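You operate a simulated robot arm through the tools that you are given. There is no shell and no other tool. Be economical: measure what you need, move in short steps, check, and stop when the job is done.

Carry out the task below with a simulated two-armed robot. There is one attempt and no reset: what you move stays moved.

Task
Take the lid off the tags teal jar on the middle of the wooden work top and lay it down there.

The check looks at the end state, three seconds after you hand in, the way a careful person would. Anything else that was tipped, shoved, dropped, spilled or broken makes it a failure. A push-on lid holds only when it is set on centred and level and pressed home; a screw cap is set on level and turned clockwise until tight.

Robot
Two 7-joint arms with two-finger grippers on one trunk, on a base that drives. Base frame: it is fixed to the floor where the robot stands at the start and does not move with it; the origin is under the middle of the robot, x ahead of it, y to its left, z up. Readings come in m, degrees, newtons and seconds.
The left shoulder is at the start at [0.064, 0.216, 1.169], the right one opposite. With the tool pointing down near the work surface each hand reaches from about 0.28 to 0.8 m from the robot's upright axis, wherever it stands, measured 20 degrees to its own side. Payload 3.18 kg a hand.
The TCP of each hand is the grasp point between the finger pads, 0.03 m short of the fingertips. In the tool frame z runs along the fingers and y along their closing line. The gripper opens to 0.144 m. The gripper's body begins 0.103 m behind the TCP.
Orientation is told as [roll, pitch, yaw] about the base's x, y, z axes, in that order, counted from this pose: with the fingers straight down and closing along the base's y, the tool's x points along the base's -x, its y along +y and its z along -z.

Tools
- The arms move only by the tool move_arm. It takes "left_deltas", "right_deltas" or both (then of equal length, played together; a hand with none holds still); each is a list of rows, each an object (a shift or turn left out is 0, a gripper value left out holds the last) with "hand": the closure in counts, from 0 (fully open) to 255 (shut); "delta_pos": the shift along the base's x, y, z in units of 250 mm (1.0 is 250 mm), a list of three; "delta_rot": the turn, a rotation vector about the base's x, y, z in units of 45 degrees (1.0 is 45 degrees), a list of three. In form: [{"hand": hand, "delta_pos": [dx, dy, dz], "delta_rot": [wx, wy, wz]}, ...]. A call has 1 to 20 rows; each row is the pose to reach, as a shift and turn from the pose commanded when the call began. A call with a number of a shift or a turn outside -1 to 1 is refused whole. A row lasts 0.2 s, in which the tool goes at most 0.05 m and 8.6 degrees; a call with a longer step from one row to the next is refused whole, and so is a gripper value outside its range. A pose out of reach is approached as far as the arm can. The call stops where the force on the tool passes 40 N (or 10 N more than at its start, if that is more) or the arm is blocked; 0.2 s more then pass. Each finger halts on what it meets, pressing with about 44 N; the grip force reading is that of the motor and also rises with nothing between the fingers. The clock runs only during rows and for 0.2 s after the last one: add rows that repeat a pose to give the fingers time. The reply holds the time, the measured pose of the TCP, the force on the tool along the base axes, the opening and the grip force, in the units named above and with some noise, with the torque about the TCP (base axes, N m) and any sound that the robot's microphone picked up.
- Cameras (640 x 400 px; columns grow to the right, rows downward): "scene" is now at [0.1458, -0.0031, 1.3505]; the picture's right is [-0.02, -1.00, 0.00], its down [-0.64, 0.01, -0.77] and it looks along [0.77, -0.02, -0.64] (base axes); focal length 266 px, centre (320, 200). "left" rides on the left gripper at [0.076, -0.016, -0.143] in its tool frame; the picture's right is [0.21, 0.98, 0.00], its down [-0.84, 0.18, -0.51] and it looks along [-0.50, 0.11, 0.86] (tool axes); focal length 218 px, centre (320, 200). "right" rides on the right gripper at [0.076, 0.016, -0.143] in its tool frame; the picture's right is [-0.21, 0.98, 0.00], its down [-0.84, -0.18, -0.51] and it looks along [-0.50, -0.11, 0.86] (tool axes); focal length 218 px, centre (320, 200). There is no depth. A picture from a camera that has moved, and an enlarged one, comes with that camera's place and axes in the base frame and with its lens.
- camera(camera): a new picture of that camera. It takes no simulated time.
- move_column(by): slides the trunk up (or, below 0, down) by that many m; the arms and the scene camera ride with it, the base frame stays. It gives what a move gives, with no picture.
- steer(legs): drives the robot by 1 to 6 legs, each [ahead, left, turn to the left] in m, m and degrees, along the robot's own axes; the way and the turn of a leg run together, so that a leg with both is an arc; at most 1.5 m and 180 degrees a leg. The arms and the cameras ride along, it lands a little off, and it stops where it bumps. It gives what a move gives.
- turn_head(pan, tilt): turns the head with the scene camera to pan (to the left, within 80 degrees either way) and tilt (down, from -29 to 69), counted from straight ahead of the robot. It gives what a move gives.
- enlarge(camera, box): a new picture of the part [left, top, right, bottom] of that camera's present view, enlarged. It takes no simulated time.
- hand_in(): hands the job in; it is judged then, once.

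Work in short steps. Places have to be worked out from the pictures, the camera data and where the tool is seen: move nearer, look again, correct. Check each grasp and each placing, and mend what went wrong. You have 120 turns and 108 pictures in all, those below and enlarged ones among them. Open the grippers and draw the arms clear of the work before you hand the job in, unless the task says otherwise; then end with one line.

The tools are called as a command line: name --argument value ..., lists and objects as JSON in quotes. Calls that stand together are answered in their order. move_arm: Moves the arms, as the interface text tells. Its arguments: {"type":"object","properties":{"left_deltas":{"type":"array"},"right_deltas":{"type":"array"}},"required":[]} The other tools are called the same way: move_column (by) slides the trunk up or down; steer (legs) drives the base; turn_head (pan, tilt) turns the head that bears the scene camera; camera (camera) takes a picture; enlarge (camera, box) takes an enlarged picture of a part of a camera's view; hand_in () hands the job in.

At the start:

```text
time_s: 0.0
left_eef_pos: [0.3872, 0.1587, 1.1868]
left_tcp_rot: [-0.1, 0.0, 0.1]
left_ft_force: [0.1, -0.5, 0.4]
left_ft_torque: [0.01, -0.02, 0.0]
left_opening: 0.1443
left_finger_force: 0.0
right_eef_pos: [0.3812, -0.1772, 1.1823]
right_tcp_rot: [0.0, 0.0, 0.0]
right_ft_force: [-0.2, 0.8, 0.4]
right_ft_torque: [0.01, -0.03, 0.03]
right_opening: 0.1439
right_finger_force: 0.0
trunk travel left (down, up): [-0.25, 0.119]
robot x, y, heading: [0.0011, 0.0003, 0.1]
head pan, tilt: [-1.3, 39.9]
```

scene: 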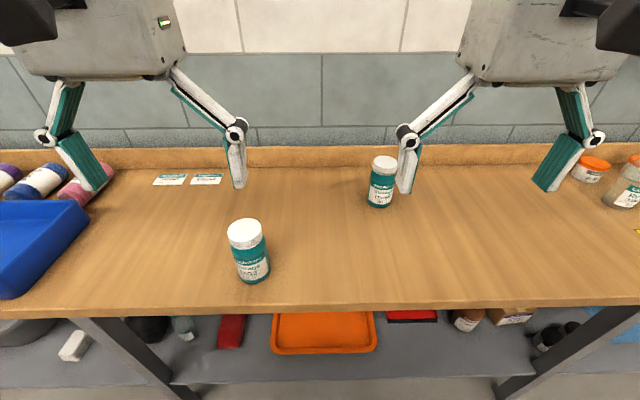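
right: 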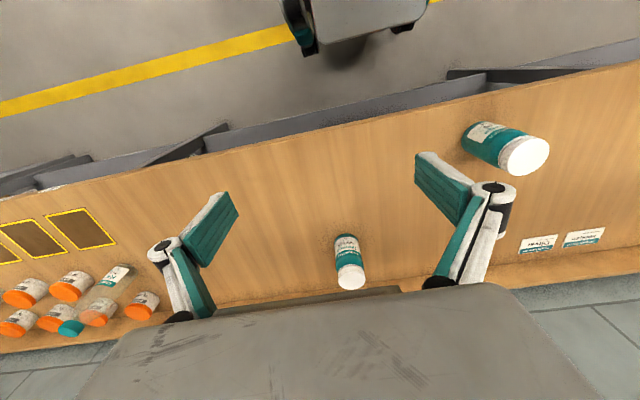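
left: 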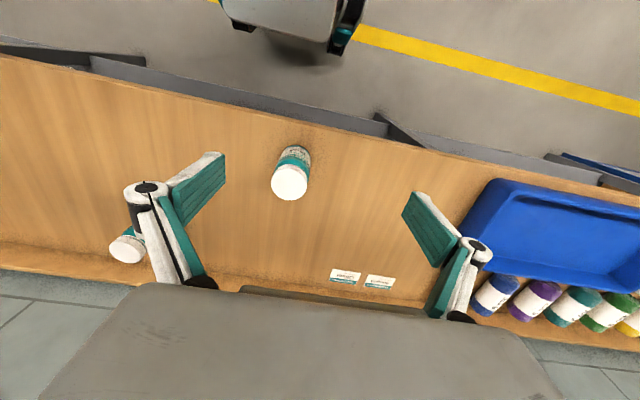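

Two teal jars are in view; I need to read the labels to find the "tags" jar, so I enlarge both.

enlarge --camera "scene" --box '[210, 200, 290, 300]'

enlarge --camera "scene" --box '[350, 140, 430, 220]'

enlarge --camera "scene" --box '[140, 160, 240, 200]'

```text
4.00 times, centred on (250, 250) of scene
camera zoom: at [0.1458, -0.0031, 1.3505], right [-0.02, -1.0, 0.0], down [-0.64, 0.01, -0.77], along [0.77, -0.02, -0.64], focal length 1065 px, centre (600, 0)
```

zoom: 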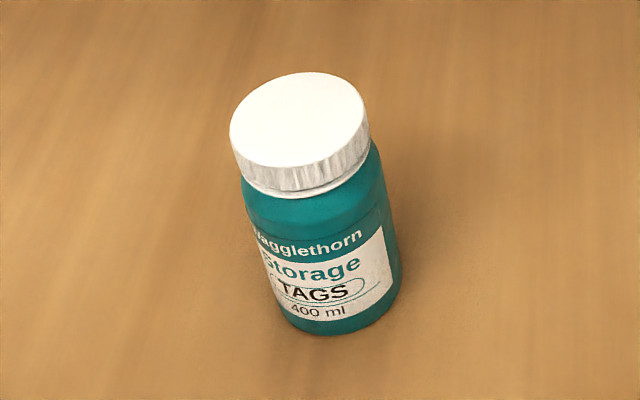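

```text
5.00 times, centred on (390, 180) of scene
camera zoom: at [0.1458, -0.0031, 1.3505], right [-0.02, -1.0, 0.0], down [-0.64, 0.01, -0.77], along [0.77, -0.02, -0.64], focal length 1332 px, centre (-30, 300)
```

zoom: 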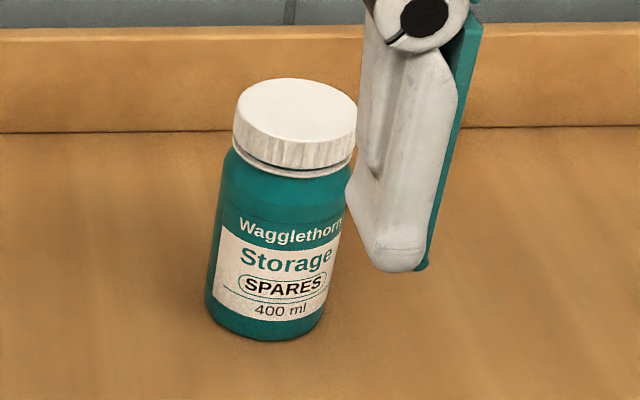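

```text
6.40 times, centred on (190, 180) of scene
camera zoom: at [0.1458, -0.0031, 1.3505], right [-0.02, -1.0, 0.0], down [-0.64, 0.01, -0.77], along [0.77, -0.02, -0.64], focal length 1705 px, centre (1152, 328)
```

zoom: 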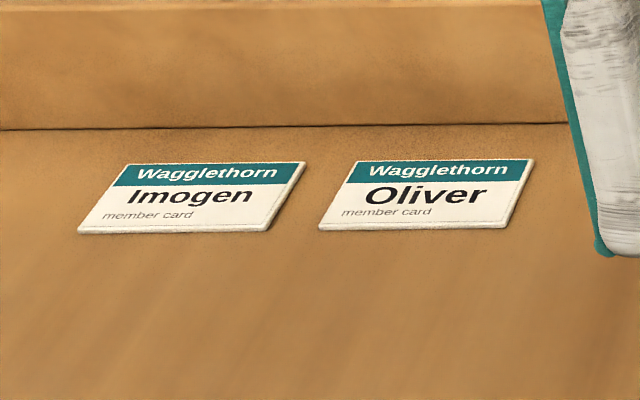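

The tags jar is the front-left one. Its lid top is at about (0.49, 0.127, 0.99) and the work top at z≈0.88. I plan to hold the body with the left hand, tilted in from the front-left, and work the lid with the right hand from above. I start by pitching the left hand and pulling it back a little.

move_arm --left_deltas '[{"delta_pos": [-0.05, 0.05, 0], "delta_rot": [0, -0.16, 0]}, {"delta_pos": [-0.1, 0.1, 0], "delta_rot": [0, -0.33, 0]}, {"delta_pos": [-0.15, 0.15, 0], "delta_rot": [0, -0.5, 0]}, {"delta_pos": [-0.2, 0.2, 0], "delta_rot": [0, -0.67, 0]}, {"delta_pos": [-0.2, 0.25, 0], "delta_rot": [0, -0.84, 0]}, {"delta_pos": [-0.2, 0.3, 0], "delta_rot": [0, -1, 0]}, {"delta_pos": [-0.2, 0.3, 0], "delta_rot": [0, -1, 0]}]'

```text
time_s: 1.6
left_eef_pos: [0.3608, 0.2191, 1.2323]
left_tcp_rot: [-0.3, -44.9, 0.2]
left_ft_force: [0.4, 0.1, -0.3]
left_ft_torque: [0.03, 0.03, 0.01]
left_opening: 0.1443
left_finger_force: 0.1
left hand out of reach, approached as far as the arm can: row 5, 6, 7
right_eef_pos: [0.3792, -0.1771, 1.1829]
right_tcp_rot: [0.0, 0.0, -0.1]
right_ft_force: [1.1, 0.5, 1.2]
right_ft_torque: [0.03, -0.01, -0.01]
right_opening: 0.1439
right_finger_force: 0.2
trunk travel left (down, up): [-0.25, 0.119]
robot x, y, heading: [-0.0003, 0.0015, 0.0]
head pan, tilt: [-1.3, 39.9]
```

The left hand is too close to the body for that pitch, so I back the base off 0.15 m to give room.

steer --legs '[[-0.15, 0, 0]]'

```text
time_s: 3.0
left_eef_pos: [0.2131, 0.2196, 1.2317]
left_tcp_rot: [-0.2, -45.0, 0.1]
left_ft_force: [-0.7, -0.3, 0.3]
left_ft_torque: [-0.04, -0.04, -0.02]
left_opening: 0.144
left_finger_force: 0.0
right_eef_pos: [0.2301, -0.1778, 1.182]
right_tcp_rot: [0.1, -0.1, 0.0]
right_ft_force: [-0.6, 0.6, 0.2]
right_ft_torque: [-0.04, -0.04, 0.05]
right_opening: 0.144
right_finger_force: 0.0
trunk travel left (down, up): [-0.25, 0.119]
robot x, y, heading: [-0.1465, 0.0029, -0.2]
head pan, tilt: [-1.3, 39.9]
```

Now I yaw the left hand 40° to the right and bring it ahead and down to a point short of the jar.

move_arm --left_deltas '[{"delta_pos": [0.08, 0.02, -0.08], "delta_rot": [0, 0, -0.13]}, {"delta_pos": [0.16, 0.04, -0.16], "delta_rot": [0, 0, -0.27]}, {"delta_pos": [0.24, 0.06, -0.24], "delta_rot": [0, 0, -0.4]}, {"delta_pos": [0.32, 0.08, -0.32], "delta_rot": [0, 0, -0.54]}, {"delta_pos": [0.4, 0.1, -0.4], "delta_rot": [0, 0, -0.68]}, {"delta_pos": [0.48, 0.1, -0.48], "delta_rot": [0, 0, -0.8]}, {"delta_pos": [0.52, 0.1, -0.56], "delta_rot": [0, 0, -0.89]}, {"delta_pos": [0.52, 0.1, -0.6], "delta_rot": [0, 0, -0.89]}]'

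camera --camera "scene"

camera --camera "left"

```text
time_s: 4.8
left_eef_pos: [0.3445, 0.2455, 1.0811]
left_tcp_rot: [-0.2, -44.9, -39.9]
left_ft_force: [-0.3, -0.2, -0.6]
left_ft_torque: [-0.05, 0.0, -0.04]
left_opening: 0.1439
left_finger_force: 0.0
left hand out of reach, approached as far as the arm can: row 1, 2, 3, 4, 7
right_eef_pos: [0.2321, -0.1768, 1.1834]
right_tcp_rot: [-0.1, 0.0, 0.0]
right_ft_force: [0.2, 0.6, -0.3]
right_ft_torque: [-0.03, 0.02, 0.02]
right_opening: 0.1443
right_finger_force: 0.1
trunk travel left (down, up): [-0.25, 0.119]
robot x, y, heading: [-0.1509, 0.002, -0.1]
head pan, tilt: [-1.3, 39.9]
```

```text
101 pictures are left
camera scene: at [-0.0013, -0.0025, 1.3504], right [-0.02, -1.0, 0.0], down [-0.64, 0.01, -0.77], along [0.77, -0.02, -0.64], focal length 266 px, centre (320, 200)
```

scene: 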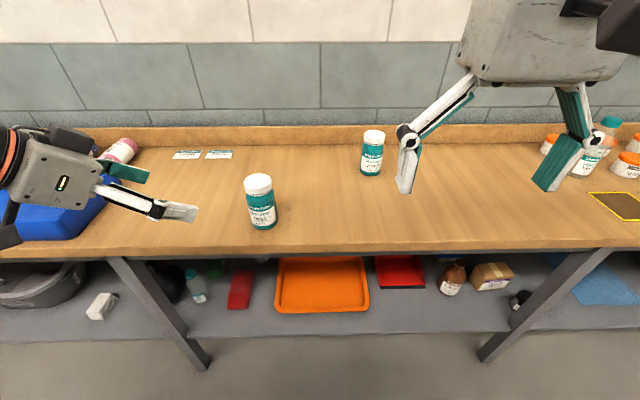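

```text
100 pictures are left
camera left: at [0.216, 0.3326, 1.1291], right [0.52, 0.84, -0.15], down [0.3, -0.01, 0.95], along [0.8, -0.54, -0.26], focal length 218 px, centre (320, 200)
```

left: 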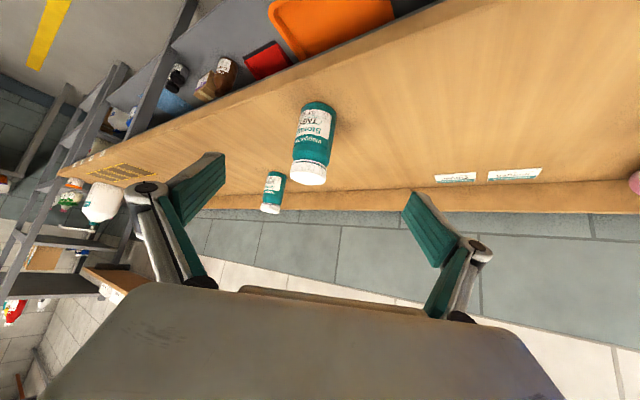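

Triangulating again puts the jar axis at about (0.486, 0.128), with the lid top at z≈0.998. I pitch the left hand to −60° and go to a pre-grasp point on the approach line.

move_arm --left_deltas '[{"delta_pos": [0.065, -0.053, -0.115], "delta_rot": [-0.07, -0.085, 0]}, {"delta_pos": [0.13, -0.106, -0.23], "delta_rot": [-0.14, -0.17, 0]}, {"delta_pos": [0.194, -0.158, -0.344], "delta_rot": [-0.214, -0.255, 0]}, {"delta_pos": [0.194, -0.158, -0.344], "delta_rot": [-0.214, -0.255, 0]}]'

camera --camera "scene"

camera --camera "left"

```text
time_s: 5.8
left_eef_pos: [0.3941, 0.204, 0.993]
left_tcp_rot: [-0.1, -59.9, -40.0]
left_ft_force: [0.0, 0.5, -0.1]
left_ft_torque: [0.01, -0.01, 0.0]
left_opening: 0.1438
left_finger_force: 0.0
right_eef_pos: [0.2311, -0.1765, 1.1814]
right_tcp_rot: [0.1, 0.0, 0.0]
right_ft_force: [0.5, -0.2, 0.3]
right_ft_torque: [0.01, 0.0, -0.03]
right_opening: 0.1439
right_finger_force: 0.1
trunk travel left (down, up): [-0.25, 0.119]
robot x, y, heading: [-0.1475, 0.0019, -0.2]
head pan, tilt: [-1.3, 39.9]
```

```text
99 pictures are left
camera scene: at [-0.0024, -0.0034, 1.3506], right [-0.02, -1.0, 0.0], down [-0.64, 0.02, -0.77], along [0.77, -0.02, -0.64], focal length 266 px, centre (320, 200)
```

scene: 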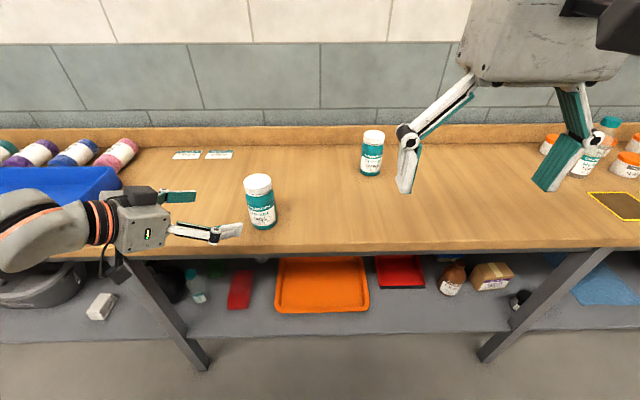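

```text
98 pictures are left
camera left: at [0.2602, 0.2944, 0.9999], right [0.55, 0.82, -0.18], down [0.1, 0.15, 0.98], along [0.83, -0.56, 0.0], focal length 218 px, centre (320, 200)
```

left: 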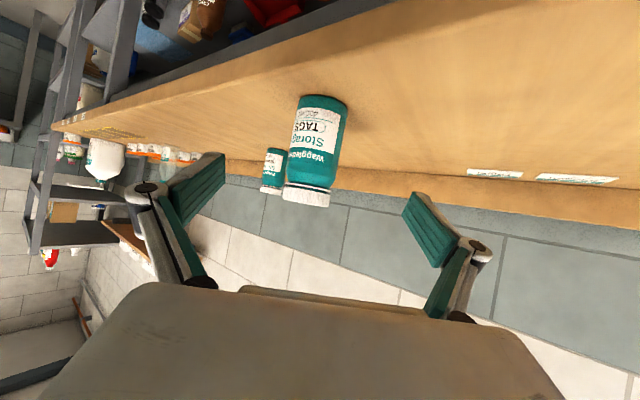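

The jar sits between the open fingers on the approach line. I advance to the body grip point, fingers open.

move_arm --left_deltas '[{"delta_pos": [0.06, -0.05, -0.04]}, {"delta_pos": [0.12, -0.1, -0.08]}, {"delta_pos": [0.18, -0.15, -0.12]}, {"delta_pos": [0.24, -0.2, -0.17]}, {"delta_pos": [0.3, -0.25, -0.21]}, {"delta_pos": [0.36, -0.298, -0.25]}, {"delta_pos": [0.36, -0.298, -0.25]}]'

camera --camera "scene"

camera --camera "left"

```text
time_s: 7.4
left_eef_pos: [0.4827, 0.1285, 0.935]
left_tcp_rot: [-0.2, -59.8, -39.9]
left_ft_force: [-1.3, 0.5, 0.7]
left_ft_torque: [-0.01, 0.0, 0.05]
left_opening: 0.1439
left_finger_force: 0.0
right_eef_pos: [0.2324, -0.177, 1.1827]
right_tcp_rot: [0.0, 0.0, 0.0]
right_ft_force: [-0.7, -0.1, -0.7]
right_ft_torque: [0.02, -0.03, -0.02]
right_opening: 0.1439
right_finger_force: 0.1
trunk travel left (down, up): [-0.25, 0.119]
robot x, y, heading: [-0.1476, 0.0003, -0.1]
head pan, tilt: [-1.3, 39.9]
```

```text
97 pictures are left
camera scene: at [-0.0021, -0.0029, 1.3505], right [-0.02, -1.0, 0.0], down [-0.64, 0.02, -0.77], along [0.77, -0.02, -0.64], focal length 266 px, centre (320, 200)
```

scene: 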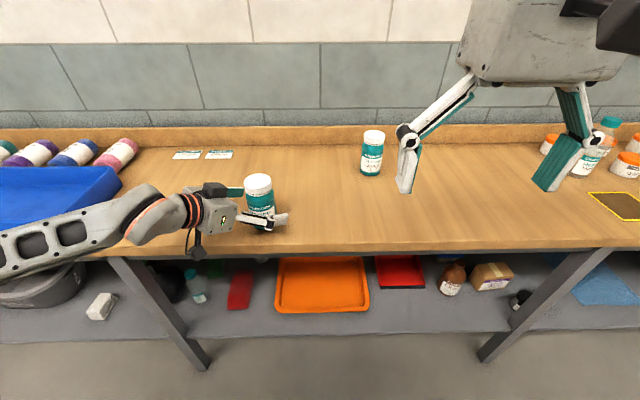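

```text
96 pictures are left
camera left: at [0.3476, 0.2205, 0.9413], right [0.55, 0.82, -0.18], down [0.11, 0.15, 0.98], along [0.83, -0.56, 0.0], focal length 218 px, centre (320, 200)
```

left: 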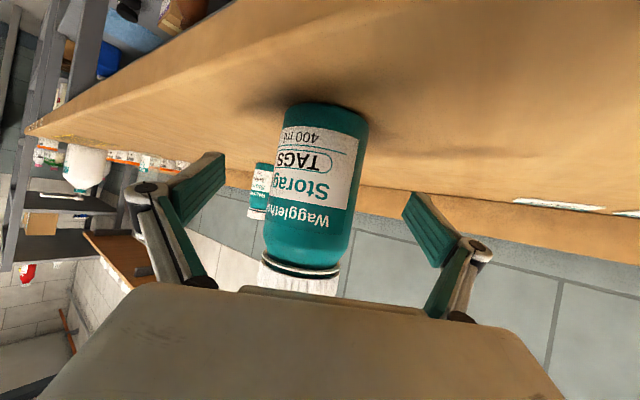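

The jar is centred between the pads, so I close the left hand on the body.

move_arm --left_deltas '[{"hand": 100}, {"hand": 140}, {"hand": 255}, {"hand": 255}, {"hand": 255}]'

camera --camera "left"

enlarge --camera "scene" --box '[200, 150, 320, 250]'

```text
time_s: 8.6
left_eef_pos: [0.4818, 0.1293, 0.9362]
left_tcp_rot: [-0.2, -59.8, -39.9]
left_ft_force: [-1.4, 0.7, 0.6]
left_ft_torque: [-0.05, 0.06, 0.02]
left_opening: 0.0611
left_finger_force: 44.4
right_eef_pos: [0.232, -0.1785, 1.183]
right_tcp_rot: [0.1, 0.1, 0.0]
right_ft_force: [-0.4, 0.2, -0.6]
right_ft_torque: [-0.02, 0.02, 0.04]
right_opening: 0.144
right_finger_force: 0.1
trunk travel left (down, up): [-0.25, 0.119]
robot x, y, heading: [-0.1439, -0.0002, 0.1]
head pan, tilt: [-1.3, 39.9]
```

```text
95 pictures are left
camera left: at [0.3477, 0.2204, 0.9415], right [0.55, 0.82, -0.18], down [0.11, 0.15, 0.98], along [0.83, -0.56, 0.0], focal length 218 px, centre (320, 200)
```

left: 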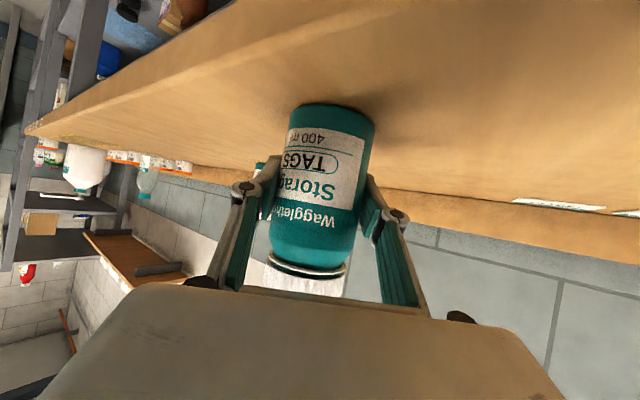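

```text
4.00 times, centred on (260, 200) of scene
camera zoom: at [-0.0019, -0.0032, 1.3505], right [-0.02, -1.0, 0.0], down [-0.64, 0.02, -0.77], along [0.77, -0.02, -0.64], focal length 1065 px, centre (560, 200)
```

zoom: 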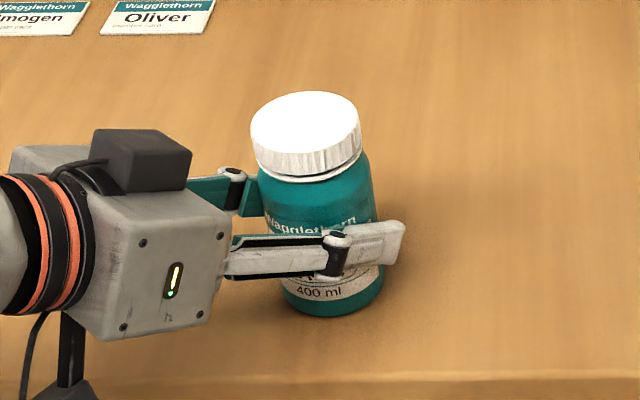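

The body is held (opening 0.061, 44 N) and the lid is still at (0.486, 0.129). I bring the right hand over at height, yawing −45° so there is room to unscrew anticlockwise.

move_arm --right_deltas '[{"delta_pos": [0.11, 0.12, 0.0], "delta_rot": [0, 0, -0.14]}, {"delta_pos": [0.22, 0.24, 0.0], "delta_rot": [0, 0, -0.28]}, {"delta_pos": [0.33, 0.36, 0.0], "delta_rot": [0, 0, -0.42]}, {"delta_pos": [0.44, 0.48, 0.0], "delta_rot": [0, 0, -0.56]}, {"delta_pos": [0.55, 0.6, 0.0], "delta_rot": [0, 0, -0.7]}, {"delta_pos": [0.66, 0.72, 0.0], "delta_rot": [0, 0, -0.85]}, {"delta_pos": [0.77, 0.84, 0.0], "delta_rot": [0, 0, -1]}, {"delta_pos": [0.88, 0.96, 0.0], "delta_rot": [0, 0, -1]}, {"delta_pos": [0.88, 0.96, 0.0], "delta_rot": [0, 0, -1]}]'

camera --camera "right"

camera --camera "scene"

```text
time_s: 10.5
left_eef_pos: [0.4814, 0.1287, 0.9366]
left_tcp_rot: [-0.4, -60.0, -40.0]
left_ft_force: [0.0, 0.8, 0.9]
left_ft_torque: [-0.07, 0.02, -0.04]
left_opening: 0.0611
left_finger_force: 44.1
right_eef_pos: [0.4882, -0.01, 1.2178]
right_tcp_rot: [4.2, 4.6, -51.9]
right_ft_force: [0.9, 0.8, -0.1]
right_ft_torque: [-0.1, -0.02, 0.0]
right_opening: 0.1441
right_finger_force: 0.1
trunk travel left (down, up): [-0.25, 0.119]
robot x, y, heading: [-0.1447, -0.0, -0.1]
head pan, tilt: [-1.3, 39.9]
stopped in row 9 (right hand): the arm was blocked; the commanded pose is now the measured one
```

```text
93 pictures are left
camera right: at [0.4515, 0.045, 1.3654], right [0.9, 0.43, 0.05], down [0.37, -0.83, 0.42], along [0.23, -0.36, -0.9], focal length 218 px, centre (320, 200)
```

right: 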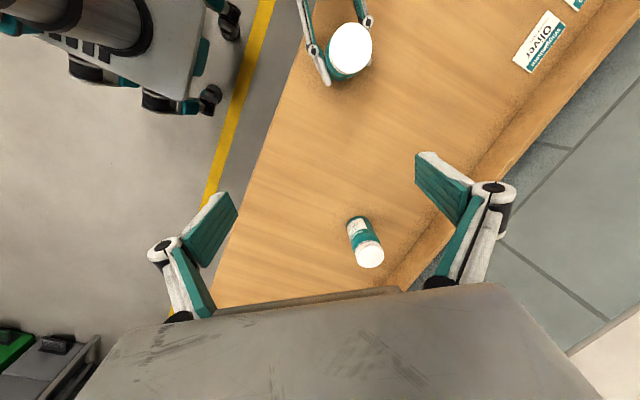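

```text
92 pictures are left
camera scene: at [-0.002, -0.0015, 1.3504], right [-0.03, -1.0, 0.0], down [-0.64, 0.01, -0.77], along [0.77, -0.02, -0.64], focal length 266 px, centre (320, 200)
```

scene: 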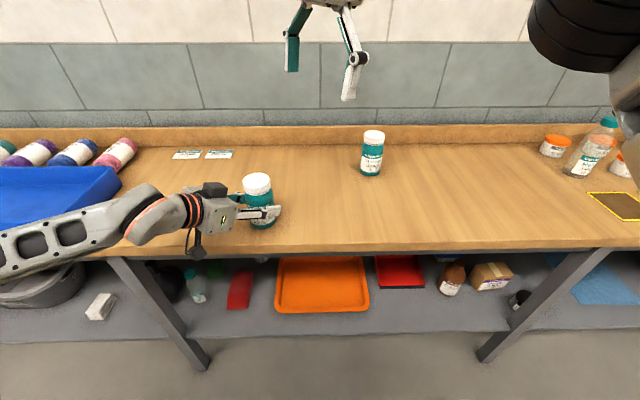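

The right arm was blocked near yaw −50°, about at a joint limit, and tilted a little. I turn it back to level near yaw −7° and see if it frees.

move_arm --right_deltas '[{"delta_pos": [-0.02, 0, 0], "delta_rot": [-0.02, -0.007, 0.16]}, {"delta_pos": [-0.04, 0, 0], "delta_rot": [-0.045, -0.015, 0.33]}, {"delta_pos": [-0.04, 0, -0.03], "delta_rot": [-0.068, -0.022, 0.5]}, {"delta_pos": [-0.04, 0.0, -0.06], "delta_rot": [-0.09, -0.03, 0.67]}, {"delta_pos": [-0.04, 0, -0.1], "delta_rot": [-0.113, -0.037, 0.84]}, {"delta_pos": [-0.04, 0, -0.14], "delta_rot": [-0.135, -0.044, 1]}, {"delta_pos": [-0.04, 0, -0.14], "delta_rot": [-0.135, -0.044, 1]}]'

```text
time_s: 12.1
left_eef_pos: [0.4825, 0.1282, 0.9354]
left_tcp_rot: [-0.4, -59.9, -40.0]
left_ft_force: [0.8, -0.4, 1.9]
left_ft_torque: [-0.1, 0.03, 0.0]
left_opening: 0.0613
left_finger_force: 44.6
right_eef_pos: [0.4822, -0.0236, 1.2006]
right_tcp_rot: [2.2, -1.0, -9.2]
right_ft_force: [0.7, -0.6, 0.1]
right_ft_torque: [-0.03, 0.0, 0.01]
right_opening: 0.1441
right_finger_force: 0.0
right hand out of reach, approached as far as the arm can: row 6, 7
trunk travel left (down, up): [-0.25, 0.119]
robot x, y, heading: [-0.1464, -0.0017, -0.1]
head pan, tilt: [-1.3, 39.9]
```

Reach across is marginal for the right arm, so I will swap roles: right hand holds the body from the front-right, left hand works the lid from above. I release the jar and back the left hand off along its approach line while the right hand withdraws.

move_arm --left_deltas '[{"hand": 0}, {"hand": 0}, {"hand": 0}, {"hand": 0}]'

move_arm --left_deltas '[{"delta_pos": [-0.06, 0.05, 0.045]}, {"delta_pos": [-0.12, 0.1, 0.09]}, {"delta_pos": [-0.18, 0.15, 0.135]}, {"delta_pos": [-0.24, 0.2, 0.18]}, {"delta_pos": [-0.3, 0.25, 0.23]}, {"delta_pos": [-0.36, 0.3, 0.3]}, {"delta_pos": [-0.42, 0.36, 0.4]}, {"delta_pos": [-0.46, 0.4, 0.5]}]' --right_deltas '[{"delta_pos": [-0.07, -0.08, 0]}, {"delta_pos": [-0.14, -0.16, 0]}, {"delta_pos": [-0.21, -0.24, 0]}, {"delta_pos": [-0.28, -0.32, 0]}, {"delta_pos": [-0.35, -0.4, 0]}, {"delta_pos": [-0.42, -0.48, 0]}, {"delta_pos": [-0.5, -0.56, 0]}, {"delta_pos": [-0.58, -0.64, 0]}]'

camera --camera "scene"

```text
time_s: 13.1
left_eef_pos: [0.4817, 0.1284, 0.9355]
left_tcp_rot: [-0.3, -59.8, -39.9]
left_ft_force: [0.5, 0.7, -1.0]
left_ft_torque: [0.0, 0.02, 0.0]
left_opening: 0.1438
left_finger_force: 0.0
right_eef_pos: [0.4827, -0.0283, 1.1951]
right_tcp_rot: [1.6, -0.9, -9.6]
right_ft_force: [0.2, -0.6, -0.8]
right_ft_torque: [0.0, -0.02, -0.01]
right_opening: 0.144
right_finger_force: 0.0
trunk travel left (down, up): [-0.25, 0.119]
robot x, y, heading: [-0.1456, -0.0011, -0.2]
head pan, tilt: [-1.3, 39.9]
```

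```text
time_s: 14.9
left_eef_pos: [0.3654, 0.2282, 1.0601]
left_tcp_rot: [-0.2, -59.8, -40.0]
left_ft_force: [-0.1, 0.4, -0.3]
left_ft_torque: [-0.01, 0.01, 0.0]
left_opening: 0.144
left_finger_force: 0.1
right_eef_pos: [0.3266, -0.1709, 1.1866]
right_tcp_rot: [-0.2, -0.2, -6.8]
right_ft_force: [0.0, 0.5, -0.9]
right_ft_torque: [-0.01, -0.03, -0.02]
right_opening: 0.1442
right_finger_force: 0.2
trunk travel left (down, up): [-0.25, 0.119]
robot x, y, heading: [-0.1448, 0.0016, 0.0]
head pan, tilt: [-1.3, 39.9]
```

```text
91 pictures are left
camera scene: at [-0.003, -0.0043, 1.3507], right [-0.03, -1.0, 0.0], down [-0.64, 0.02, -0.77], along [0.77, -0.02, -0.64], focal length 266 px, centre (320, 200)
```

scene: 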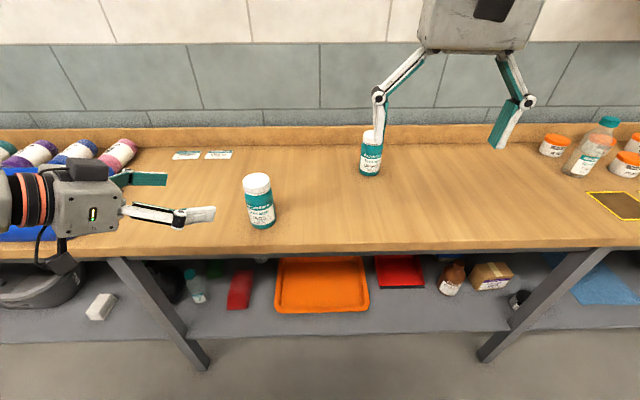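

The jar is upright and undisturbed. Now I pitch the right hand forward and bring the left one up toward vertical at the same time, both away from the jar.

move_arm --left_deltas '[{"delta_pos": [0, 0.03, 0.1], "delta_rot": [0.1, 0.12, 0]}, {"delta_pos": [0, 0.06, 0.2], "delta_rot": [0.2, 0.24, 0]}, {"delta_pos": [0, 0.1, 0.3], "delta_rot": [0.3, 0.36, 0]}, {"delta_pos": [0, 0.1, 0.4], "delta_rot": [0.41, 0.49, 0]}, {"delta_pos": [0, 0.1, 0.5], "delta_rot": [0.52, 0.62, 0]}, {"delta_pos": [0, 0.1, 0.5], "delta_rot": [0.643, 0.766, 0]}, {"delta_pos": [0, 0.1, 0.5], "delta_rot": [0.643, 0.766, 0]}]' --right_deltas '[{"delta_rot": [-0.019, -0.16, 0]}, {"delta_rot": [-0.039, -0.33, 0]}, {"delta_rot": [-0.06, -0.5, 0]}, {"delta_rot": [-0.08, -0.66, 0]}, {"delta_rot": [-0.1, -0.83, 0]}, {"delta_rot": [-0.118, -0.993, 0]}, {"delta_rot": [-0.118, -0.993, 0]}]'

```text
time_s: 16.5
left_eef_pos: [0.3136, 0.2113, 1.1341]
left_tcp_rot: [-0.8, -24.2, -36.1]
left_ft_force: [0.1, 1.6, 0.5]
left_ft_torque: [-0.13, -0.03, -0.03]
left_opening: 0.1442
left_finger_force: 0.1
left hand out of reach, approached as far as the arm can: row 2, 3, 4, 5, 6, 7
right_eef_pos: [0.33, -0.1662, 1.1871]
right_tcp_rot: [-0.3, -45.3, -6.6]
right_ft_force: [-0.4, 0.8, 0.5]
right_ft_torque: [-0.08, 0.01, -0.05]
right_opening: 0.144
right_finger_force: 0.0
trunk travel left (down, up): [-0.25, 0.119]
robot x, y, heading: [-0.1465, -0.0002, -0.2]
head pan, tilt: [-1.3, 39.9]
```

The left hand needs its yaw undone to have room. I level it to the reference pose slightly further out, and yaw the right hand +45° while lowering it.

move_arm --left_deltas '[{"delta_pos": [0.08, 0.02, 0.04], "delta_rot": [0.028, 0.086, 0.131]}, {"delta_pos": [0.16, 0.04, 0.08], "delta_rot": [0.056, 0.172, 0.262]}, {"delta_pos": [0.24, 0.06, 0.12], "delta_rot": [0.084, 0.258, 0.394]}, {"delta_pos": [0.32, 0.08, 0.16], "delta_rot": [0.112, 0.344, 0.525]}, {"delta_pos": [0.4, 0.1, 0.2], "delta_rot": [0.14, 0.43, 0.657]}, {"delta_pos": [0.4, 0.12, 0.24], "delta_rot": [0.168, 0.516, 0.788]}, {"delta_pos": [0.4, 0.12, 0.24], "delta_rot": [0.168, 0.516, 0.788]}]' --right_deltas '[{"delta_pos": [0, 0.06, -0.07], "delta_rot": [0, 0, 0.16]}, {"delta_pos": [0, 0.12, -0.14], "delta_rot": [0, 0, 0.33]}, {"delta_pos": [0, 0.18, -0.21], "delta_rot": [0, 0, 0.5]}, {"delta_pos": [0, 0.24, -0.28], "delta_rot": [0, 0, 0.67]}, {"delta_pos": [0, 0.3, -0.35], "delta_rot": [0, 0, 0.84]}, {"delta_pos": [0, 0.36, -0.42], "delta_rot": [0, 0, 1]}, {"delta_pos": [0, 0.36, -0.42], "delta_rot": [0, 0, 1]}]'

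camera --camera "scene"

```text
time_s: 18.1
left_eef_pos: [0.3978, 0.2391, 1.1891]
left_tcp_rot: [-1.0, -0.1, 0.0]
left_ft_force: [-1.5, 1.0, 0.4]
left_ft_torque: [-0.14, -0.01, -0.01]
left_opening: 0.1441
left_finger_force: 0.1
left hand out of reach, approached as far as the arm can: row 4, 5, 6, 7
right_eef_pos: [0.327, -0.0776, 1.0798]
right_tcp_rot: [-0.4, -45.1, 38.5]
right_ft_force: [-0.5, 1.9, 0.5]
right_ft_torque: [-0.07, -0.01, -0.08]
right_opening: 0.1437
right_finger_force: 0.1
trunk travel left (down, up): [-0.25, 0.119]
robot x, y, heading: [-0.1463, -0.0003, -0.3]
head pan, tilt: [-1.3, 39.9]
```

```text
90 pictures are left
camera scene: at [-0.0028, 0.0007, 1.3507], right [-0.02, -1.0, 0.0], down [-0.64, 0.01, -0.77], along [0.77, -0.02, -0.64], focal length 266 px, centre (320, 200)
```

scene: 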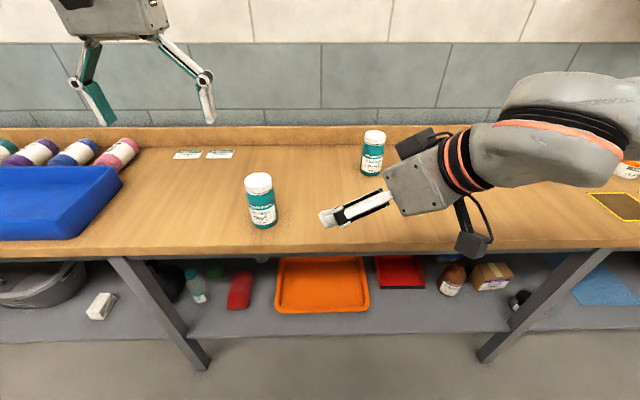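

Both hands are near their marks and the jar is untouched. I pitch the right hand to −60° and move it to its pre-grasp point short of the jar.

move_arm --right_deltas '[{"delta_pos": [0.04, 0.1, -0.06], "delta_rot": [0.04, -0.05, 0]}, {"delta_pos": [0.08, 0.2, -0.12], "delta_rot": [0.08, -0.1, 0]}, {"delta_pos": [0.12, 0.3, -0.18], "delta_rot": [0.12, -0.15, 0]}, {"delta_pos": [0.17, 0.4, -0.24], "delta_rot": [0.16, -0.2, 0]}, {"delta_pos": [0.22, 0.48, -0.3], "delta_rot": [0.207, -0.261, 0]}, {"delta_pos": [0.256, 0.52, -0.32], "delta_rot": [0.207, -0.261, 0]}, {"delta_pos": [0.256, 0.52, -0.32], "delta_rot": [0.207, -0.261, 0]}]'

camera --camera "scene"

camera --camera "right"

```text
time_s: 19.7
left_eef_pos: [0.399, 0.2337, 1.1889]
left_tcp_rot: [-0.7, -0.2, -0.2]
left_ft_force: [1.0, -0.1, -0.1]
left_ft_torque: [0.0, 0.01, 0.03]
left_opening: 0.144
left_finger_force: 0.0
right_eef_pos: [0.368, 0.0118, 1.0243]
right_tcp_rot: [0.0, -55.7, 38.0]
right_ft_force: [0.9, -0.2, -0.4]
right_ft_torque: [-0.02, -0.03, 0.02]
right_opening: 0.1439
right_finger_force: 0.1
right hand out of reach, approached as far as the arm can: row 4, 5, 6, 7
trunk travel left (down, up): [-0.25, 0.119]
robot x, y, heading: [-0.1473, 0.0004, -0.4]
head pan, tilt: [-1.3, 39.9]
```

```text
89 pictures are left
camera scene: at [-0.002, -0.0035, 1.3505], right [-0.03, -1.0, 0.0], down [-0.64, 0.02, -0.77], along [0.77, -0.02, -0.64], focal length 266 px, centre (320, 200)
```

scene: 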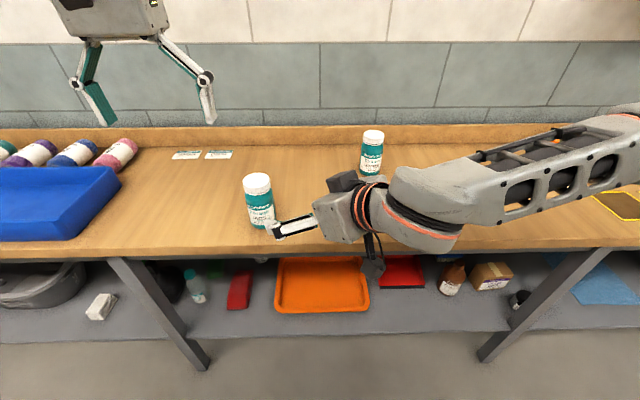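

```text
88 pictures are left
camera right: at [0.2297, -0.0751, 1.0411], right [-0.51, 0.84, 0.17], down [0.16, -0.11, 0.98], along [0.85, 0.53, -0.08], focal length 218 px, centre (320, 200)
```

right: 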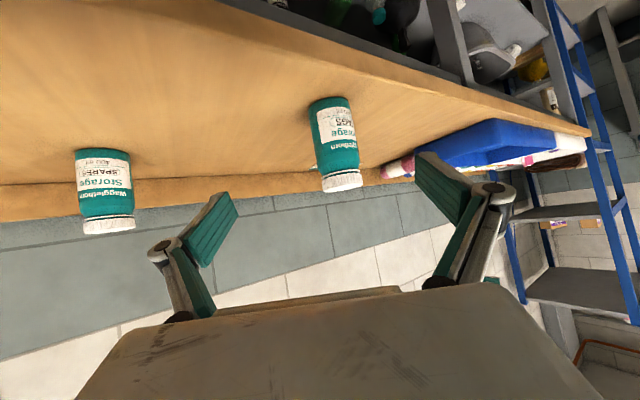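

The right arm is folded too tightly here. If the base moves 0.12 m to the right, both arms get more room, and the hands ride clear of everything.

steer --legs '[[0, -0.12, 0]]'

```text
time_s: 21.4
left_eef_pos: [0.3989, 0.1132, 1.1888]
left_tcp_rot: [-0.7, -0.2, -0.3]
left_ft_force: [-0.1, 0.5, -0.1]
left_ft_torque: [0.06, 0.01, 0.0]
left_opening: 0.1441
left_finger_force: 0.0
right_eef_pos: [0.368, -0.1094, 1.0237]
right_tcp_rot: [0.0, -55.7, 38.1]
right_ft_force: [0.7, 1.0, 0.4]
right_ft_torque: [0.03, 0.0, 0.0]
right_opening: 0.144
right_finger_force: 0.1
trunk travel left (down, up): [-0.25, 0.119]
robot x, y, heading: [-0.1458, -0.123, -0.1]
head pan, tilt: [-1.3, 39.9]
```

Now I move the right hand to the pre-grasp point.

move_arm --right_deltas '[{"delta_pos": [0.02, 0.13, -0.02], "delta_rot": [0.012, -0.015, 0]}, {"delta_pos": [0.04, 0.26, -0.04], "delta_rot": [0.024, -0.03, 0]}, {"delta_pos": [0.06, 0.39, -0.06], "delta_rot": [0.036, -0.045, 0]}, {"delta_pos": [0.08, 0.52, -0.08], "delta_rot": [0.05, -0.06, 0]}, {"delta_pos": [0.09, 0.648, -0.095], "delta_rot": [0.06, -0.075, 0]}, {"delta_pos": [0.09, 0.648, -0.095], "delta_rot": [0.06, -0.075, 0]}]'

camera --camera "scene"

camera --camera "right"

```text
time_s: 22.8
left_eef_pos: [0.3993, 0.1102, 1.1902]
left_tcp_rot: [-0.6, -0.3, -0.3]
left_ft_force: [0.8, -1.0, 0.7]
left_ft_torque: [0.18, 0.04, 0.01]
left_opening: 0.1441
left_finger_force: 0.1
right_eef_pos: [0.4183, -0.0433, 1.0124]
right_tcp_rot: [1.4, -57.9, 35.9]
right_ft_force: [0.1, -0.8, 0.1]
right_ft_torque: [0.04, 0.02, 0.11]
right_opening: 0.1439
right_finger_force: 0.1
right hand out of reach, approached as far as the arm can: row 1, 2, 3, 4, 5, 6
trunk travel left (down, up): [-0.25, 0.119]
robot x, y, heading: [-0.1449, -0.122, 0.0]
head pan, tilt: [-1.3, 39.9]
```

```text
87 pictures are left
camera scene: at [-0.0018, -0.127, 1.3504], right [-0.03, -1.0, 0.0], down [-0.64, 0.02, -0.77], along [0.77, -0.02, -0.64], focal length 266 px, centre (320, 200)
```

scene: 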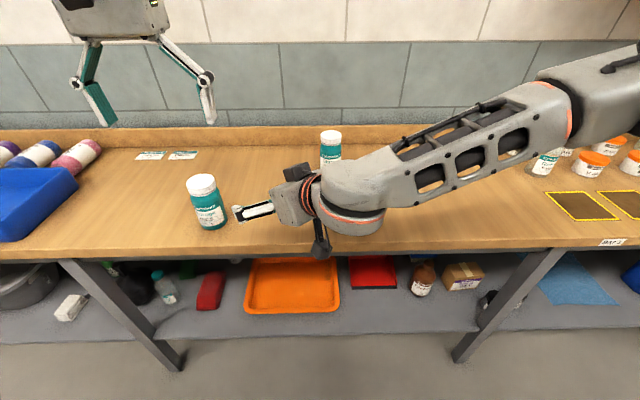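

```text
86 pictures are left
camera right: at [0.2781, -0.1282, 1.0239], right [-0.5, 0.84, 0.19], down [0.13, -0.14, 0.98], along [0.86, 0.52, -0.04], focal length 218 px, centre (320, 200)
```

right: 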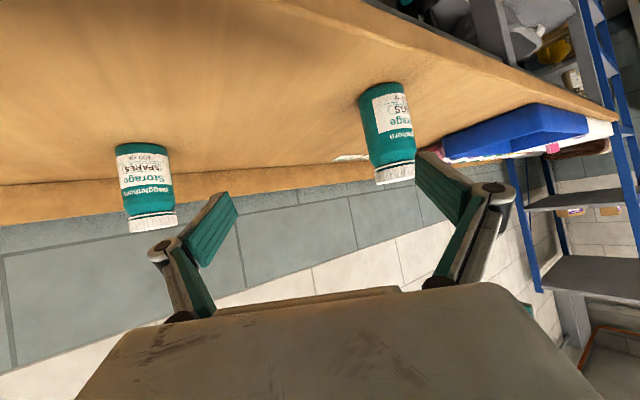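

The forearm comes in from the right, so the hand wants to point more to the left. I yaw the right hand to about 70° on its way to a matching pre-grasp point.

move_arm --right_deltas '[{"delta_pos": [0.02, 0.0, 0], "delta_rot": [0, 0, 0.15]}, {"delta_pos": [0.04, 0.0, 0], "delta_rot": [0, 0, 0.3]}, {"delta_pos": [0.06, 0.0, 0], "delta_rot": [0, 0, 0.45]}, {"delta_pos": [0.08, 0.0, 0], "delta_rot": [0, 0, 0.6]}, {"delta_pos": [0.107, 0.08, -0.02], "delta_rot": [0, 0, 0.75]}, {"delta_pos": [0.107, 0.15, -0.05], "delta_rot": [0, 0, 0.75]}, {"delta_pos": [0.107, 0.229, -0.05], "delta_rot": [0, 0, 0.75]}, {"delta_pos": [0.107, 0.229, -0.05], "delta_rot": [0, 0, 0.75]}]'

camera --camera "scene"

camera --camera "right"

```text
time_s: 24.6
left_eef_pos: [0.4003, 0.1111, 1.1886]
left_tcp_rot: [-0.7, -0.1, -0.4]
left_ft_force: [-0.5, 0.4, 0.0]
left_ft_torque: [0.0, 0.01, 0.02]
left_opening: 0.1441
left_finger_force: 0.1
right_eef_pos: [0.4509, 0.0169, 1.0025]
right_tcp_rot: [0.0, -60.1, 71.7]
right_ft_force: [-0.4, -0.1, 0.1]
right_ft_torque: [0.05, -0.02, 0.04]
right_opening: 0.144
right_finger_force: 0.1
trunk travel left (down, up): [-0.25, 0.119]
robot x, y, heading: [-0.1478, -0.1196, -0.1]
head pan, tilt: [-1.3, 39.9]
```

```text
85 pictures are left
camera scene: at [-0.002, -0.1252, 1.3504], right [-0.03, -1.0, 0.0], down [-0.64, 0.02, -0.77], along [0.77, -0.02, -0.64], focal length 266 px, centre (320, 200)
```

scene: 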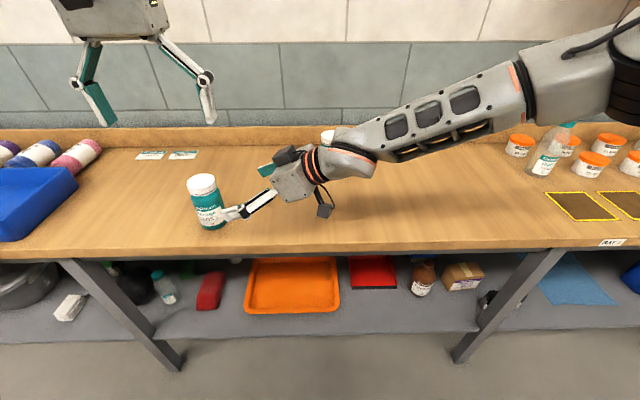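

```text
84 pictures are left
camera right: at [0.3821, -0.1313, 1.0069], right [-0.9, 0.4, 0.18], down [0.17, -0.07, 0.98], along [0.41, 0.91, 0.0], focal length 218 px, centre (320, 200)
```

right: 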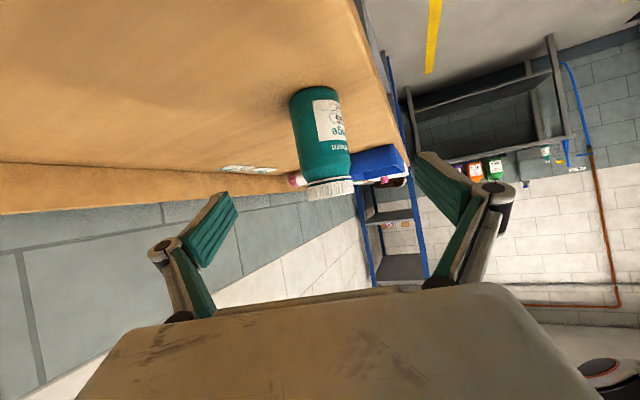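

The right hand is on the approach line with the jar between its fingers. I advance to the body grip point.

move_arm --right_deltas '[{"delta_pos": [0.023, 0.074, -0.045]}, {"delta_pos": [0.047, 0.148, -0.09]}, {"delta_pos": [0.07, 0.222, -0.135]}, {"delta_pos": [0.093, 0.296, -0.18]}, {"delta_pos": [0.117, 0.37, -0.225]}, {"delta_pos": [0.14, 0.444, -0.27]}, {"delta_pos": [0.14, 0.444, -0.27]}]'

camera --camera "scene"

camera --camera "right"

```text
time_s: 26.2
left_eef_pos: [0.399, 0.1125, 1.1896]
left_tcp_rot: [-0.7, -0.1, -0.2]
left_ft_force: [0.5, -0.2, -0.4]
left_ft_torque: [0.04, 0.03, 0.02]
left_opening: 0.1438
left_finger_force: 0.1
right_eef_pos: [0.4822, 0.13, 0.9322]
right_tcp_rot: [0.1, -60.0, 71.8]
right_ft_force: [0.0, -0.6, 0.6]
right_ft_torque: [-0.02, 0.0, 0.02]
right_opening: 0.1438
right_finger_force: 0.1
trunk travel left (down, up): [-0.25, 0.119]
robot x, y, heading: [-0.1457, -0.1194, 0.1]
head pan, tilt: [-1.3, 39.9]
```

```text
83 pictures are left
camera scene: at [-0.0023, -0.1244, 1.3505], right [-0.03, -1.0, 0.0], down [-0.64, 0.02, -0.77], along [0.77, -0.02, -0.64], focal length 266 px, centre (320, 200)
```

scene: 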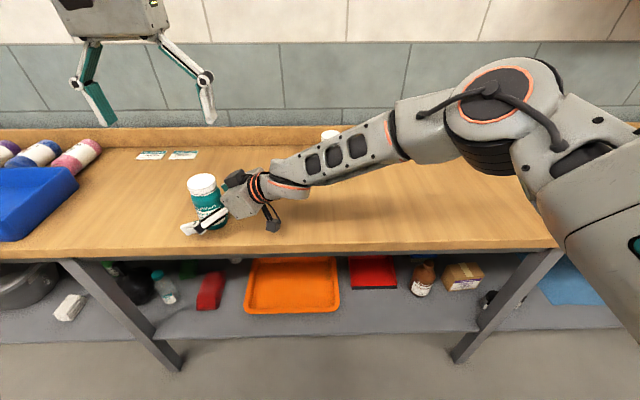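

```text
82 pictures are left
camera right: at [0.4145, -0.0207, 0.9367], right [-0.9, 0.4, 0.18], down [0.17, -0.07, 0.98], along [0.41, 0.91, 0.0], focal length 218 px, centre (320, 200)
```

right: 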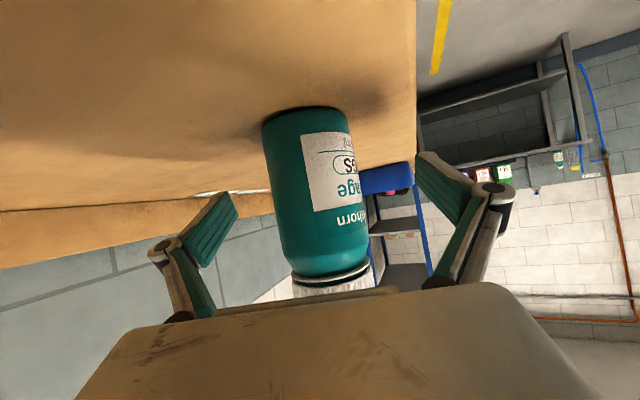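

The jar is centred again; I close the right hand.

move_arm --right_deltas '[{"hand": 100}, {"hand": 140}, {"hand": 255}, {"hand": 255}, {"hand": 255}]'

enlarge --camera "scene" --box '[150, 140, 270, 260]'

camera --camera "left"

```text
time_s: 27.4
left_eef_pos: [0.399, 0.1116, 1.1903]
left_tcp_rot: [-0.7, -0.2, -0.3]
left_ft_force: [-0.1, 0.4, -0.2]
left_ft_torque: [0.03, 0.0, -0.02]
left_opening: 0.1439
left_finger_force: 0.0
right_eef_pos: [0.4817, 0.1287, 0.9333]
right_tcp_rot: [0.1, -60.0, 71.7]
right_ft_force: [-0.4, -0.6, 1.3]
right_ft_torque: [-0.03, 0.03, 0.03]
right_opening: 0.0598
right_finger_force: 44.0
trunk travel left (down, up): [-0.25, 0.119]
robot x, y, heading: [-0.1482, -0.1205, -0.1]
head pan, tilt: [-1.3, 39.9]
```

```text
3.33 times, centred on (210, 200) of scene
camera zoom: at [-0.0022, -0.1241, 1.3505], right [-0.03, -1.0, 0.0], down [-0.64, 0.02, -0.77], along [0.77, -0.02, -0.64], focal length 888 px, centre (687, 200)
```

zoom: 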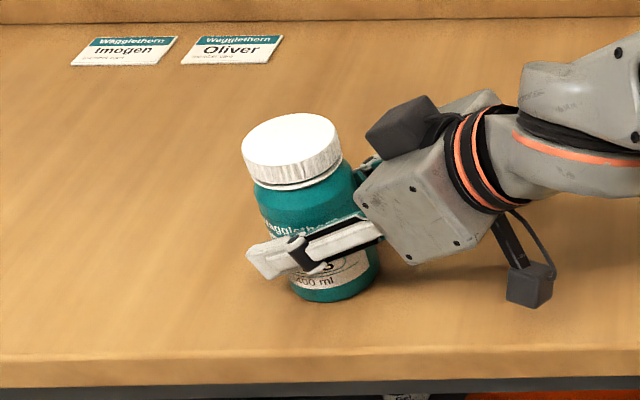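

```text
80 pictures are left
camera left: at [0.322, 0.0977, 1.3318], right [-0.2, 0.98, -0.01], down [0.84, 0.18, 0.51], along [0.5, 0.09, -0.86], focal length 218 px, centre (320, 200)
```

left: 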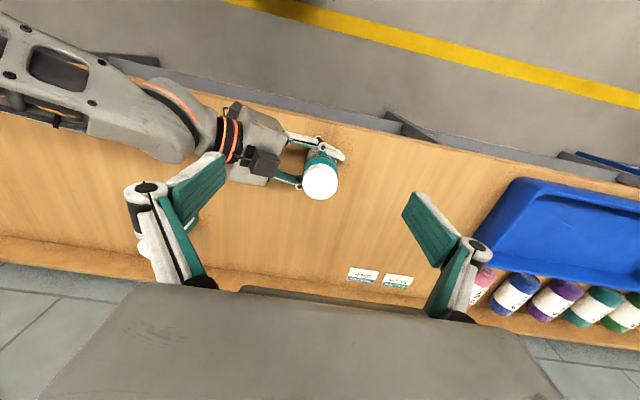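

The body is held (0.060, 44 N) and the lid centre is at (0.486, 0.129, 0.998). To keep clear of the right gripper, the left fingers should close roughly along x. I move the left hand above the jar, yawing −45° first.

move_arm --left_deltas '[{"delta_pos": [0.06, 0.01, -0.02], "delta_rot": [0, 0, -0.16]}, {"delta_pos": [0.12, 0.02, -0.04], "delta_rot": [0, 0, -0.33]}, {"delta_pos": [0.18, 0.03, -0.06], "delta_rot": [0, 0, -0.5]}, {"delta_pos": [0.24, 0.04, -0.08], "delta_rot": [0, 0, -0.67]}, {"delta_pos": [0.3, 0.06, -0.1], "delta_rot": [0, 0, -0.84]}, {"delta_pos": [0.348, 0.07, -0.12], "delta_rot": [0.015, 0, -1]}, {"delta_pos": [0.348, 0.07, -0.12], "delta_rot": [0.015, 0, -1]}]'

```text
time_s: 29.0
left_eef_pos: [0.343, 0.1645, 1.079]
left_tcp_rot: [9.5, -10.2, -28.5]
left_ft_force: [0.4, -0.3, 0.4]
left_ft_torque: [0.03, 0.03, 0.01]
left_opening: 0.144
left_finger_force: 0.0
left hand out of reach, approached as far as the arm can: row 1, 2, 3, 4, 5, 6, 7
right_eef_pos: [0.4815, 0.1287, 0.9329]
right_tcp_rot: [0.3, -60.0, 71.8]
right_ft_force: [-0.8, 1.3, 2.0]
right_ft_torque: [-0.01, 0.03, 0.03]
right_opening: 0.0597
right_finger_force: 44.6
trunk travel left (down, up): [-0.25, 0.119]
robot x, y, heading: [-0.1466, -0.1184, -0.3]
head pan, tilt: [-1.3, 39.9]
```

The left arm went off into an odd pose, so I look before moving again.

camera --camera "scene"

camera --camera "left"

turn_head --pan 45 --tilt 25

camera --camera "scene"

```text
79 pictures are left
camera scene: at [-0.0023, -0.1244, 1.3505], right [-0.03, -1.0, 0.0], down [-0.64, 0.02, -0.77], along [0.77, -0.02, -0.64], focal length 266 px, centre (320, 200)
```

scene: 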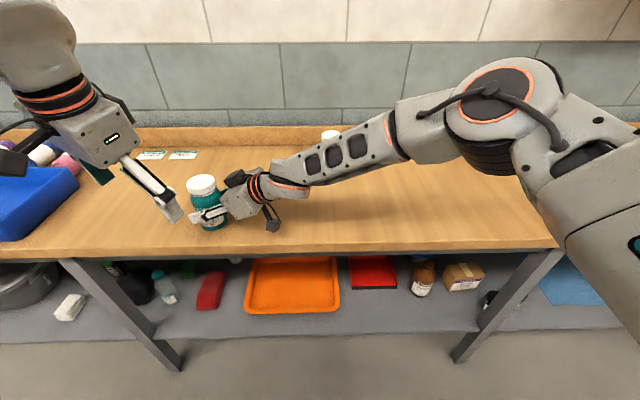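

```text
78 pictures are left
camera left: at [0.2374, 0.1762, 1.2029], right [0.26, 0.96, 0.12], down [0.69, -0.27, 0.67], along [0.68, -0.09, -0.73], focal length 218 px, centre (320, 200)
```

left: 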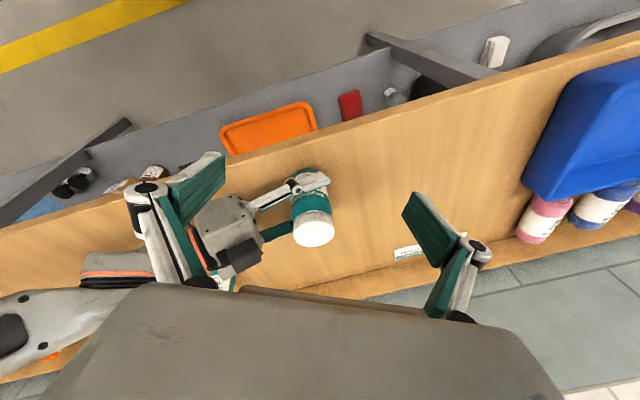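

```text
time_s: 30.2
left_eef_pos: [0.3448, 0.1643, 1.0798]
left_tcp_rot: [9.4, -10.1, -28.5]
left_ft_force: [0.9, 0.6, 0.1]
left_ft_torque: [0.0, 0.0, 0.01]
left_opening: 0.144
left_finger_force: 0.1
right_eef_pos: [0.4825, 0.1297, 0.9321]
right_tcp_rot: [0.1, -59.9, 71.7]
right_ft_force: [0.7, -0.6, 1.3]
right_ft_torque: [-0.02, -0.05, 0.02]
right_opening: 0.0597
right_finger_force: 44.2
trunk travel left (down, up): [-0.25, 0.119]
robot x, y, heading: [-0.1464, -0.1208, -0.0]
head pan, tilt: [45.0, 25.0]
```

```text
77 pictures are left
camera scene: at [-0.022, -0.057, 1.3736], right [0.7, -0.71, 0.0], down [-0.3, -0.3, -0.91], along [0.64, 0.64, -0.42], focal length 266 px, centre (320, 200)
```

scene: 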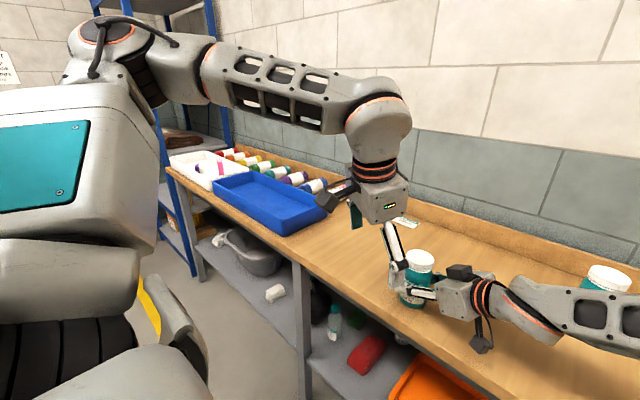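

The left forearm comes in from the outside, with the elbow up. I level the hand back to yaw 0 at moderate height to get out of this corner.

move_arm --left_deltas '[{"delta_pos": [0, 0, 0.05], "delta_rot": [-0.03, 0.06, 0.12]}, {"delta_pos": [0.05, -0.02, 0.1], "delta_rot": [-0.06, 0.11, 0.25]}, {"delta_pos": [0.1, -0.05, 0.16], "delta_rot": [-0.09, 0.17, 0.37]}, {"delta_pos": [0.15, -0.08, 0.2], "delta_rot": [-0.12, 0.22, 0.49]}, {"delta_pos": [0.22, -0.12, 0.22], "delta_rot": [-0.155, 0.28, 0.615]}, {"delta_pos": [0.22, -0.14, 0.22], "delta_rot": [-0.155, 0.28, 0.615]}, {"delta_pos": [0.22, -0.14, 0.22], "delta_rot": [-0.155, 0.28, 0.615]}]'

```text
time_s: 31.8
left_eef_pos: [0.4004, 0.1285, 1.1297]
left_tcp_rot: [-0.4, 0.2, 0.0]
left_ft_force: [-1.1, 0.3, 0.1]
left_ft_torque: [0.04, -0.01, 0.01]
left_opening: 0.144
left_finger_force: 0.0
right_eef_pos: [0.4823, 0.1289, 0.9322]
right_tcp_rot: [0.1, -60.0, 71.8]
right_ft_force: [0.5, -0.1, 2.2]
right_ft_torque: [0.02, -0.01, 0.0]
right_opening: 0.0596
right_finger_force: 44.1
trunk travel left (down, up): [-0.25, 0.119]
robot x, y, heading: [-0.1474, -0.1229, 0.2]
head pan, tilt: [45.0, 25.0]
```

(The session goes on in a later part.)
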